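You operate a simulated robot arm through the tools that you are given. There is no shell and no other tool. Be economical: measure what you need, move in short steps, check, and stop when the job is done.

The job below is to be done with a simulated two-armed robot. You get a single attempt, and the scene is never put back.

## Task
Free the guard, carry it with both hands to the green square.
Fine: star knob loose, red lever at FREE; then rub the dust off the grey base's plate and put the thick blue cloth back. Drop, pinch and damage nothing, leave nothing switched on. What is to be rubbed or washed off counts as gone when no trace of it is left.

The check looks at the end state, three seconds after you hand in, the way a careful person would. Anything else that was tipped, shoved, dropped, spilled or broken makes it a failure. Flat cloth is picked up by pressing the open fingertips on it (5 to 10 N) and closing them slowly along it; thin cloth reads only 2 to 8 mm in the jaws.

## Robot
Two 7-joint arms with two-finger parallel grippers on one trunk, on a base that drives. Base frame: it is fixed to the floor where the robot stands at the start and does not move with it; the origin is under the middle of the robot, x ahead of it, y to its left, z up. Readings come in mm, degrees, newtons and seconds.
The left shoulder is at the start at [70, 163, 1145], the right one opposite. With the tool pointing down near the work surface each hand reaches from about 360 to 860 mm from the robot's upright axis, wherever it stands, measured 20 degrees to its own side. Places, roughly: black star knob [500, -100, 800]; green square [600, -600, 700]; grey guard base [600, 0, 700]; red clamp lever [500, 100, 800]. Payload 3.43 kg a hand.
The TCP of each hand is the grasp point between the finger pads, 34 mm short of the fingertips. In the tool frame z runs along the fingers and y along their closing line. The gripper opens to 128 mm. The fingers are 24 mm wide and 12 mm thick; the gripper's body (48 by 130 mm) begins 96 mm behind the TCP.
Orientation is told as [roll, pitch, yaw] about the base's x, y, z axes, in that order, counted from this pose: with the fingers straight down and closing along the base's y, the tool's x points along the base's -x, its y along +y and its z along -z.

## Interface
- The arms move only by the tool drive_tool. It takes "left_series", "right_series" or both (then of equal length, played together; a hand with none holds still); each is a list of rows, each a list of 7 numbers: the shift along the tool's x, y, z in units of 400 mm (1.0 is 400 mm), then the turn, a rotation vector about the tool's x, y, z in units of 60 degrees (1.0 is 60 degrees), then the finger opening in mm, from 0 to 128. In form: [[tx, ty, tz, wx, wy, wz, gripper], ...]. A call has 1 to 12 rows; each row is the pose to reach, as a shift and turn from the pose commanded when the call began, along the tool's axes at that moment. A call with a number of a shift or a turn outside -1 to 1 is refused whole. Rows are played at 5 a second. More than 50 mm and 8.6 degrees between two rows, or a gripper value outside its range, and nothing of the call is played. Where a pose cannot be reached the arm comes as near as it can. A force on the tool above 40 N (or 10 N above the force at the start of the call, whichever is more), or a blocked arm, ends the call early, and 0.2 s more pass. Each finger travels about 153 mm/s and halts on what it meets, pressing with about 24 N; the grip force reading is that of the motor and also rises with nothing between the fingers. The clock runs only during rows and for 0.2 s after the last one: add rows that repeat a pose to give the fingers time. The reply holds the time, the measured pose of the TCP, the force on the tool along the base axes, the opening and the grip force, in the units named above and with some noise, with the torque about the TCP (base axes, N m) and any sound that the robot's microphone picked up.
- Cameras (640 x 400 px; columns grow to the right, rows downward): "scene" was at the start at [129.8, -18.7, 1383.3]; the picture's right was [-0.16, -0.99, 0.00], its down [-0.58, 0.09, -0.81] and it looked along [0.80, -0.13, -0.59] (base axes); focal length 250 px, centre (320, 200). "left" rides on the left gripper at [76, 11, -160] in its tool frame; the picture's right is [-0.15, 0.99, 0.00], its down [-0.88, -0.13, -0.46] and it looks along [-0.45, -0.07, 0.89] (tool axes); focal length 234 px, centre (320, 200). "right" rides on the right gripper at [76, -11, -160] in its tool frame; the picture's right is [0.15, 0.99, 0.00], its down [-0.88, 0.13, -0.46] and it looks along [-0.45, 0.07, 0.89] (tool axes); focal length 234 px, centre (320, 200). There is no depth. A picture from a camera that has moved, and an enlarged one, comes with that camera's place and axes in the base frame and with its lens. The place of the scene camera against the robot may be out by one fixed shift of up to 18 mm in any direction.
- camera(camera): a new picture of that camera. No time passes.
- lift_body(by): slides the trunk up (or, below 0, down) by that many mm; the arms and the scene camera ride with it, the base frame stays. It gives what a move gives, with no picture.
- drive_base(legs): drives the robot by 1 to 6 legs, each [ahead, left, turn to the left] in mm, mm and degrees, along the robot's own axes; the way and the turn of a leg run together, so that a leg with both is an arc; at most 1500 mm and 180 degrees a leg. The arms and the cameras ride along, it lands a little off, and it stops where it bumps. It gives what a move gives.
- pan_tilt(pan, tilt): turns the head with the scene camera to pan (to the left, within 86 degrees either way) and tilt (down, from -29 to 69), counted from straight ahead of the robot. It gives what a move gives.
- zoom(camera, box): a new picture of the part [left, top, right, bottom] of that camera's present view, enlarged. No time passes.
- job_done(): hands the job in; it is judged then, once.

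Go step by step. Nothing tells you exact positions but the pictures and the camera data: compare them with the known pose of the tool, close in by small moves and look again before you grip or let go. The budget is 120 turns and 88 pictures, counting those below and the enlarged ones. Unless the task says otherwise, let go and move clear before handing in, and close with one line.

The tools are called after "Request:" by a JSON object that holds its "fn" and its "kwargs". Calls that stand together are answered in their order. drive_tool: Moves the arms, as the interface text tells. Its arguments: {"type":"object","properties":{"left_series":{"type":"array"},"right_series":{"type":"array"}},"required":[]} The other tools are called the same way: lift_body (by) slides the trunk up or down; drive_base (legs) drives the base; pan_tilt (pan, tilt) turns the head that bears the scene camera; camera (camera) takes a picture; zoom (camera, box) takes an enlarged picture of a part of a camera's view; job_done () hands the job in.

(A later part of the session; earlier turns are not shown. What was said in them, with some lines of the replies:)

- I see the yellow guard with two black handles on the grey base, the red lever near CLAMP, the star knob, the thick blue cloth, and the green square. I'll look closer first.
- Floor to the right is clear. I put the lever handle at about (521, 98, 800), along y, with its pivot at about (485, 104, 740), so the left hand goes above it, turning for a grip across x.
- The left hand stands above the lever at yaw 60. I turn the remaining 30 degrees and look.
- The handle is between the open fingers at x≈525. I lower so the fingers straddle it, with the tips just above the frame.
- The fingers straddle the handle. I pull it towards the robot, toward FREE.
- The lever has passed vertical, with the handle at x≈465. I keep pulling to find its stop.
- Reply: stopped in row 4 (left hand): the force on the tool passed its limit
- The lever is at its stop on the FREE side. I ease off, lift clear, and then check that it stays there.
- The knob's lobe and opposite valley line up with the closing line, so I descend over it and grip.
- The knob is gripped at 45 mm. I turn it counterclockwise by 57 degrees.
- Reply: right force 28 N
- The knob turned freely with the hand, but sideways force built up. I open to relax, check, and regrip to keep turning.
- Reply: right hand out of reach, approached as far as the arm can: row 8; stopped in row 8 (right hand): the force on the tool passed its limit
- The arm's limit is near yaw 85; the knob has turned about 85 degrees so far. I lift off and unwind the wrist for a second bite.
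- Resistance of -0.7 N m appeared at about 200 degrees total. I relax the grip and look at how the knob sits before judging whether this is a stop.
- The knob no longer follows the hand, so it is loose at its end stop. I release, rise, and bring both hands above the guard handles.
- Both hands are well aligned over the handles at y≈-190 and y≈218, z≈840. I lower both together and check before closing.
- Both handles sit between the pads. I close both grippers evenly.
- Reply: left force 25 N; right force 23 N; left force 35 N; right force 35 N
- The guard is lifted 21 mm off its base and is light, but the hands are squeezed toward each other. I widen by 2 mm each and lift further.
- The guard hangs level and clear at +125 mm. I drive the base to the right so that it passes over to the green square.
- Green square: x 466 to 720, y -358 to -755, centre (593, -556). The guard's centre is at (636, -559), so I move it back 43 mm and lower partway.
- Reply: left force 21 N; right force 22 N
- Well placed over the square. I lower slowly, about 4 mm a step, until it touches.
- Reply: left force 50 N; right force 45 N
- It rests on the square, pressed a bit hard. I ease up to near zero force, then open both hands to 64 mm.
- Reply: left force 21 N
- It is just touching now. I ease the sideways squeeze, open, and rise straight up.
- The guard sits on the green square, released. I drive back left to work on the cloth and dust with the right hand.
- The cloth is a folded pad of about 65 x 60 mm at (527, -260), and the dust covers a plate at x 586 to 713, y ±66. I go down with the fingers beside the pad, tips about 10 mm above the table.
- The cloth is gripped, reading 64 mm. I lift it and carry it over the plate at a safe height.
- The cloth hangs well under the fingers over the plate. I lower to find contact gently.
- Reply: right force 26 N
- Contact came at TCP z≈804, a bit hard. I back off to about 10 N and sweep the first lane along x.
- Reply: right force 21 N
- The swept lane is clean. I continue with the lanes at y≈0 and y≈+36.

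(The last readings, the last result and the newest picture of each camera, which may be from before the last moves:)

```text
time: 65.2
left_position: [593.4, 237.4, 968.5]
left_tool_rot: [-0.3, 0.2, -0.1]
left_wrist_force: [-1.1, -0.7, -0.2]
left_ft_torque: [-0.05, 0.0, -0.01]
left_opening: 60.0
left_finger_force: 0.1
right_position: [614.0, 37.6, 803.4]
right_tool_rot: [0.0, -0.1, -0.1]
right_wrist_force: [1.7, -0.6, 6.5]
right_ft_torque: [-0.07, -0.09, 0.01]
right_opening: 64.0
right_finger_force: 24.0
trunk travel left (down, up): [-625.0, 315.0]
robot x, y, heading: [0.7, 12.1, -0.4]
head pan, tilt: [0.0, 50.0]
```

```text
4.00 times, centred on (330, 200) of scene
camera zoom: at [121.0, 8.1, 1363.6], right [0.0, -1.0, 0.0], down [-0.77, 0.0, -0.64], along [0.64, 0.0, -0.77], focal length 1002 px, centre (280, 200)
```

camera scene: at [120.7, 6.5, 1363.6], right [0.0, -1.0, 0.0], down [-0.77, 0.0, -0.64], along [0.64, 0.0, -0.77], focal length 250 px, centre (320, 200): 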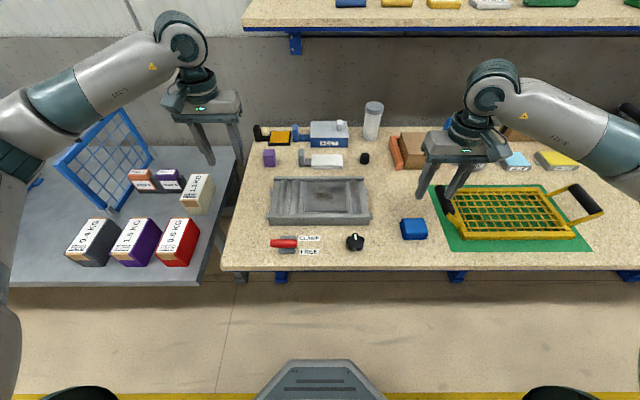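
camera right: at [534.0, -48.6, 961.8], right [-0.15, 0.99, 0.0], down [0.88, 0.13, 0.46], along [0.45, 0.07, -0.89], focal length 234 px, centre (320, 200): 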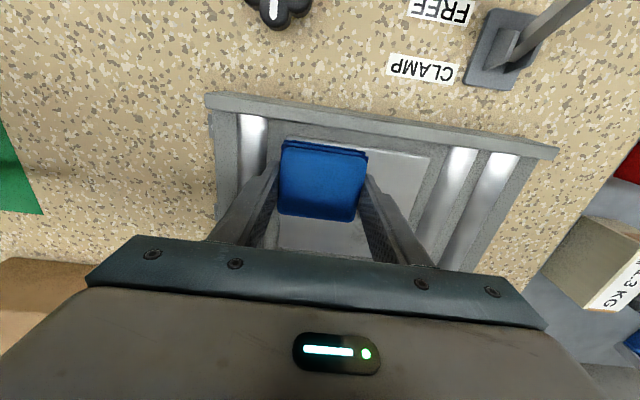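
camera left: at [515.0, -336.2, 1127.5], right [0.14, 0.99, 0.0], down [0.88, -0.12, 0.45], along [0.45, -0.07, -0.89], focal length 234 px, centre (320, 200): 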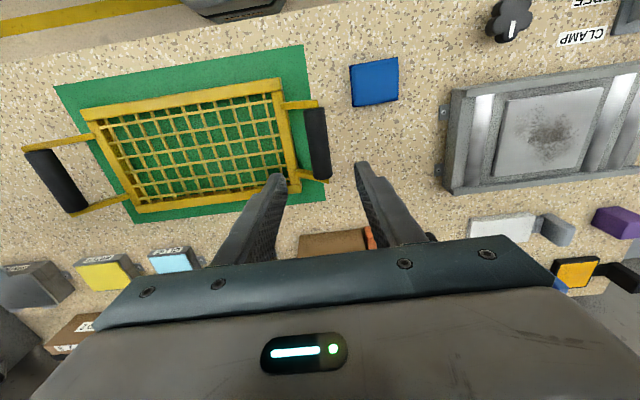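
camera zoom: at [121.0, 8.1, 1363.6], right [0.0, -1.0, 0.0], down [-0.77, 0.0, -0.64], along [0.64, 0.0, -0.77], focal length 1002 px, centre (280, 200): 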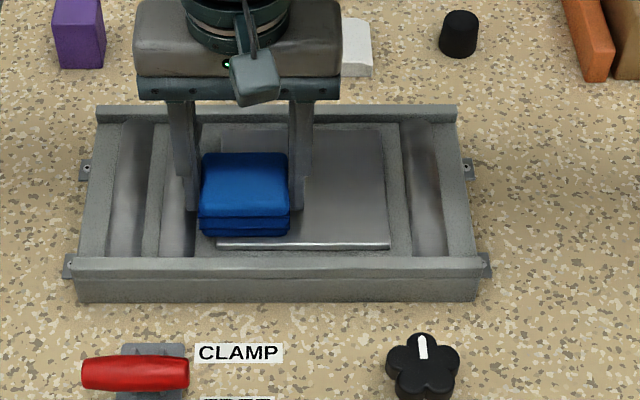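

Nearly all looks clean. I do one overlapping return pass out to the far edge, then lift and inspect.

Request:
{"fn": "drive_tool", "kwargs": {"right_series": [[-0.05, 0, 0.003, 0, 0, 0, 40], [-0.1, -0.01, 0.003, 0, 0, 0, 40], [-0.15, -0.02, 0.003, 0, 0, 0, 40], [-0.195, -0.04, 0.003, 0, 0, 0, 40], [-0.195, -0.1, 0.003, 0, 0, 0, 40], [-0.195, -0.16, 0.003, 0, 0, 0, 40], [-0.195, -0.2, 0.003, 0, 0, 0, 40], [-0.15, -0.16, 0.003, 0, 0, 0, 40], [-0.1, -0.12, 0.003, 0, 0, 0, 40], [-0.05, -0.1, 0.003, 0, 0, 0, 40], [0, -0.1, 0.003, 0, 0, 0, 40]]}}

Request:
{"fn": "drive_tool", "kwargs": {"right_series": [[0, 0, -0.06, 0, 0, 0, 40], [0, 0, -0.15, 0, 0, 0, 40], [0.05, -0.1, -0.15, 0, 0, 0, 40], [0.1, -0.2, -0.15, 0, 0, 0, 40], [0.15, -0.3, -0.15, 0, 0, 0, 40], [0.19, -0.4, -0.15, 0, 0, 0, 40], [0.21, -0.48, -0.15, 0, 0, 0, 40]]}}

Request:
{"fn": "zoom", "kwargs": {"camera": "scene", "box": [270, 160, 390, 235]}}

Request:
{"fn": "camera", "kwargs": {"camera": "right"}}

```text
time: 67.6
left_position: [592.4, 238.0, 968.0]
left_tool_rot: [-0.2, 0.0, 0.0]
left_wrist_force: [-1.1, 0.2, 0.0]
left_ft_torque: [0.01, -0.02, 0.0]
left_opening: 60.4
left_finger_force: 0.1
right_position: [612.5, -0.7, 803.8]
right_tool_rot: [0.2, -0.2, -0.1]
right_wrist_force: [5.9, -0.1, 15.0]
right_ft_torque: [-0.16, -0.65, 0.03]
right_opening: 63.9
right_finger_force: 24.0
trunk travel left (down, up): [-625.0, 315.0]
robot x, y, heading: [-0.5, 15.6, -0.3]
head pan, tilt: [0.0, 50.0]
```

```text
time: 69.2
left_position: [592.5, 237.7, 969.0]
left_tool_rot: [-0.1, 0.1, -0.1]
left_wrist_force: [-0.7, 0.0, -0.4]
left_ft_torque: [0.0, 0.0, 0.0]
left_opening: 59.9
left_finger_force: 0.0
right_position: [527.9, -197.2, 864.4]
right_tool_rot: [0.0, 0.0, 0.0]
right_wrist_force: [0.2, -0.4, -0.1]
right_ft_torque: [-0.02, 0.01, 0.02]
right_opening: 63.9
right_finger_force: 24.0
trunk travel left (down, up): [-625.0, 315.0]
robot x, y, heading: [4.6, 11.3, -0.2]
head pan, tilt: [0.0, 50.0]
```

```text
5.33 times, centred on (330, 198) of scene
camera zoom: at [121.3, 7.1, 1363.5], right [0.0, -1.0, 0.0], down [-0.77, 0.0, -0.64], along [0.64, 0.0, -0.77], focal length 1336 px, centre (267, 213)
```

zoom: 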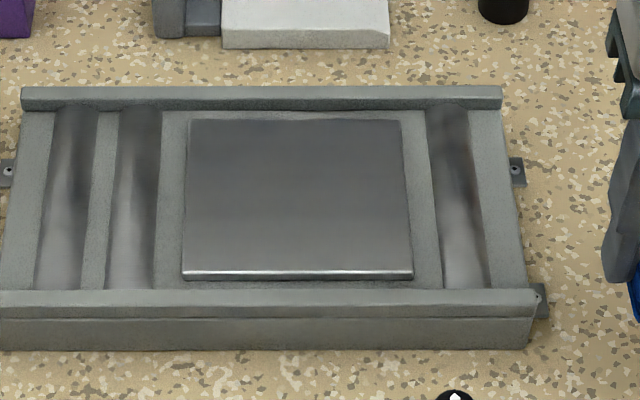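

```text
29 pictures are left
camera right: at [452.3, -209.2, 1022.3], right [-0.15, 0.99, 0.0], down [0.88, 0.13, 0.46], along [0.45, 0.07, -0.89], focal length 234 px, centre (320, 200)
```

right: 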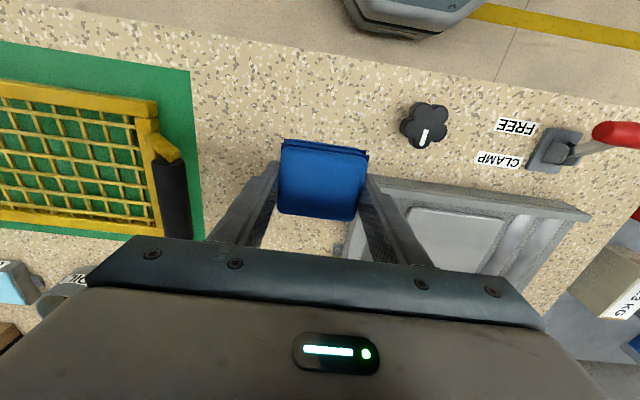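

The plate is spotless. I take the cloth back to where it lay, (532, -258), and lower it to the table.

Request:
{"fn": "drive_tool", "kwargs": {"right_series": [[-0.003, -0.05, 0, 0, 0, -0.016, 40], [-0.007, -0.1, 0, 0, 0, -0.032, 40], [-0.01, -0.152, 0, 0, 0, -0.048, 40], [-0.01, -0.152, 0.08, 0, 0, -0.048, 40], [-0.01, -0.152, 0.16, 0, 0, -0.048, 40], [-0.01, -0.152, 0.21, 0, 0, -0.048, 40], [-0.01, -0.152, 0.23, 0, 0, -0.048, 40], [-0.01, -0.152, 0.24, 0, 0, -0.048, 40], [-0.01, -0.152, 0.246, 0, 0, -0.048, 40]]}}

```text
time: 71.2
left_position: [594.6, 238.5, 967.5]
left_tool_rot: [-0.2, 0.1, -0.1]
left_wrist_force: [0.4, -0.4, 1.0]
left_ft_torque: [0.01, -0.03, 0.02]
left_opening: 60.0
left_finger_force: 0.0
right_position: [533.1, -253.2, 762.2]
right_tool_rot: [0.0, 0.0, 2.8]
right_wrist_force: [1.2, 0.9, -1.0]
right_ft_torque: [-0.02, -0.04, -0.03]
right_opening: 63.9
right_finger_force: 23.6
trunk travel left (down, up): [-625.0, 315.0]
robot x, y, heading: [-0.3, 10.6, -0.1]
head pan, tilt: [0.0, 50.0]
```

No contact yet; I correct y by -4 mm and feel downwards by small steps.

Request:
{"fn": "drive_tool", "kwargs": {"right_series": [[0, -0.01, 0, 0, 0, 0, 40], [0, -0.01, 0.003, 0, 0, 0, 40], [0, -0.01, 0.006, 0, 0, 0, 40], [0, -0.01, 0.006, 0, 0, 0, 40]]}}

Request:
{"fn": "zoom", "kwargs": {"camera": "scene", "box": [370, 180, 470, 250]}}

```text
time: 72.2
left_position: [593.2, 239.2, 968.8]
left_tool_rot: [-0.2, 0.1, -0.1]
left_wrist_force: [-0.2, -0.1, 0.0]
left_ft_torque: [0.02, 0.01, 0.02]
left_opening: 60.1
left_finger_force: 0.1
right_position: [533.3, -258.9, 762.1]
right_tool_rot: [0.0, -0.1, 2.8]
right_wrist_force: [-0.4, 1.9, 2.9]
right_ft_torque: [0.02, -0.09, 0.06]
right_opening: 63.8
right_finger_force: 24.6
trunk travel left (down, up): [-625.0, 315.0]
robot x, y, heading: [2.5, 13.4, -0.1]
head pan, tilt: [0.0, 50.0]
```

```text
5.71 times, centred on (420, 215) of scene
camera zoom: at [121.3, 8.6, 1363.6], right [0.0, -1.0, 0.0], down [-0.77, 0.0, -0.64], along [0.64, 0.0, -0.77], focal length 1432 px, centre (-251, 114)
```

zoom: 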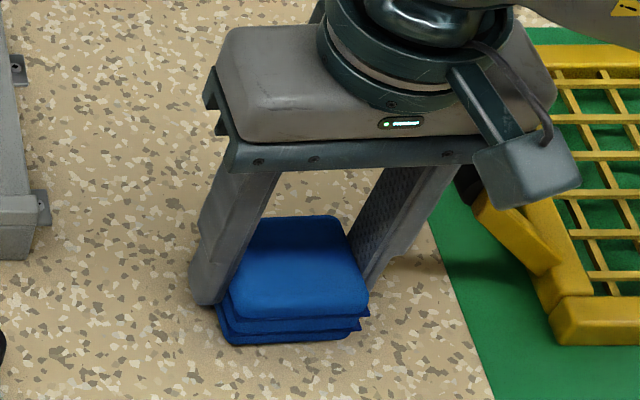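

Light contact with the table. I open gently, rise, and move clear.

Request:
{"fn": "drive_tool", "kwargs": {"right_series": [[0, 0, 0, 0, 0, 0, 66], [0, 0, 0, 0, 0, 0, 74], [0, 0, 0, 0, 0, 0, 84], [0, 0, 0, 0, 0, 0, 90], [0, 0, -0.08, 0, 0, 0, 90], [0, 0, -0.18, 0, 0, 0, 90], [0, 0, -0.28, 0, 0, 0, 90], [0, 0, -0.38, 0, 0, 0, 90], [0, 0, -0.5, 0, 0, 0, 90]]}}

Request:
{"fn": "camera", "kwargs": {"camera": "scene"}}

Request:
{"fn": "camera", "kwargs": {"camera": "right"}}

Request:
{"fn": "zoom", "kwargs": {"camera": "scene", "box": [250, 160, 450, 260]}}

```text
time: 74.2
left_position: [592.9, 238.1, 967.9]
left_tool_rot: [-0.2, 0.1, -0.1]
left_wrist_force: [-0.2, -0.3, 0.3]
left_ft_torque: [-0.03, 0.01, 0.02]
left_opening: 60.2
left_finger_force: 0.1
right_position: [530.5, -260.1, 963.1]
right_tool_rot: [0.0, 0.0, 2.8]
right_wrist_force: [-0.1, -1.0, 0.1]
right_ft_torque: [-0.02, 0.01, 0.0]
right_opening: 90.1
right_finger_force: 0.1
trunk travel left (down, up): [-625.0, 315.0]
robot x, y, heading: [-0.6, 12.1, -0.2]
head pan, tilt: [0.0, 50.0]
```

```text
27 pictures are left
camera scene: at [121.2, 8.9, 1363.4], right [0.0, -1.0, 0.0], down [-0.77, 0.0, -0.64], along [0.64, 0.0, -0.77], focal length 250 px, centre (320, 200)
```

scene: 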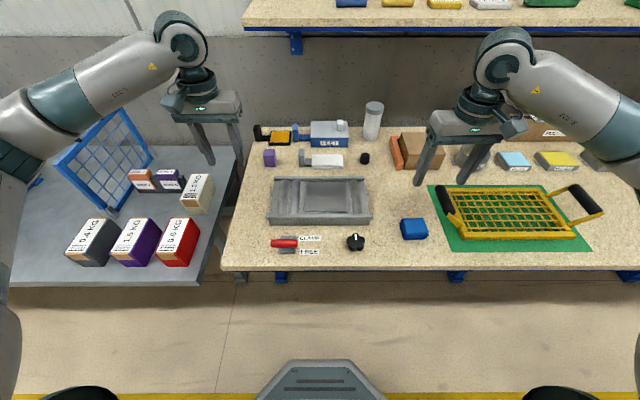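

```text
26 pictures are left
camera right: at [455.5, -275.8, 1121.6], right [-0.2, 0.98, 0.0], down [0.87, 0.17, 0.46], along [0.45, 0.09, -0.89], focal length 234 px, centre (320, 200)
```

right: 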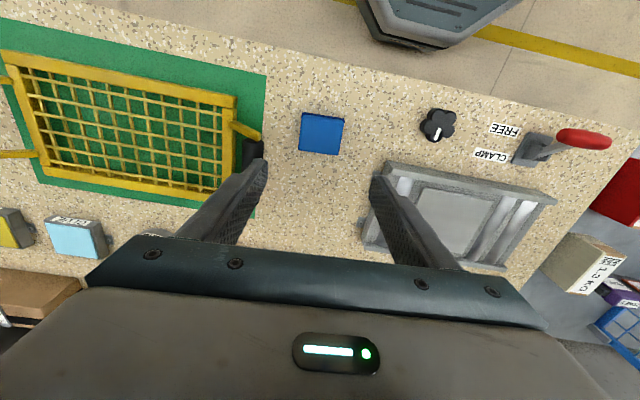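

```text
3.20 times, centred on (350, 210) of scene
camera zoom: at [121.2, 8.9, 1363.4], right [0.0, -1.0, 0.0], down [-0.77, 0.0, -0.64], along [0.64, 0.0, -0.77], focal length 802 px, centre (224, 168)
```

zoom: 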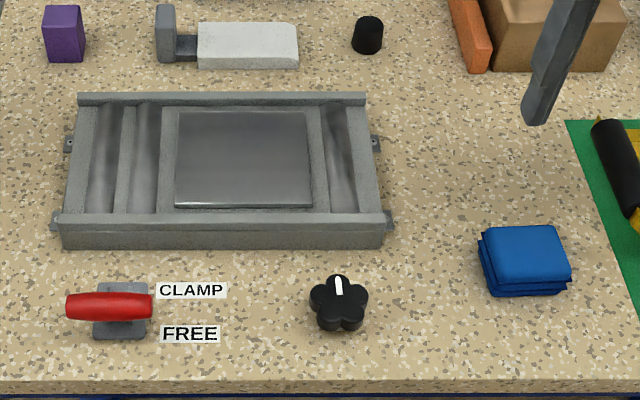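

Everything looks in place; one last close look at the plate for traces of dust.

Request:
{"fn": "zoom", "kwargs": {"camera": "right", "box": [400, 170, 510, 260]}}

Request:
{"fn": "zoom", "kwargs": {"camera": "scene", "box": [288, 180, 358, 224]}}

```text
4.44 times, centred on (455, 215) of right
camera zoom: at [455.5, -275.8, 1121.6], right [-0.2, 0.98, 0.0], down [0.87, 0.17, 0.46], along [0.45, 0.09, -0.89], focal length 1041 px, centre (-280, 133)
```

zoom: 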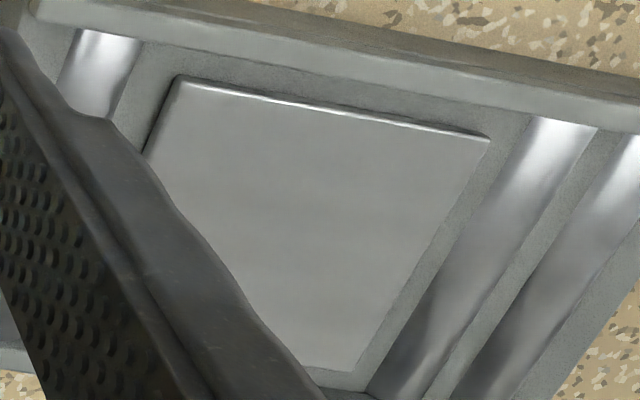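

```text
9.09 times, centred on (323, 202) of scene
camera zoom: at [121.2, 8.9, 1363.4], right [0.0, -1.0, 0.0], down [-0.77, 0.0, -0.64], along [0.64, 0.0, -0.77], focal length 2278 px, centre (293, 182)
```

zoom: 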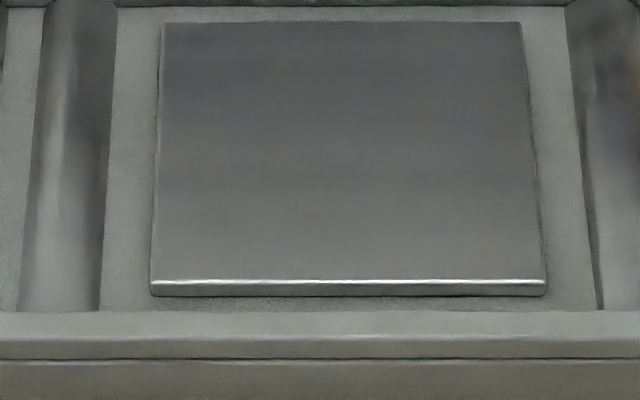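

The plate is clean, the guard is on the square, and both hands are empty and clear. I hand in.

Request:
{"fn": "job_done", "kwargs": {}}

```text
The job is handed in.
```

The job is handed in: the guard is on the green square, the star knob is loose, the lever is at FREE, the plate shows no dust, and the blue cloth is back where it lay.
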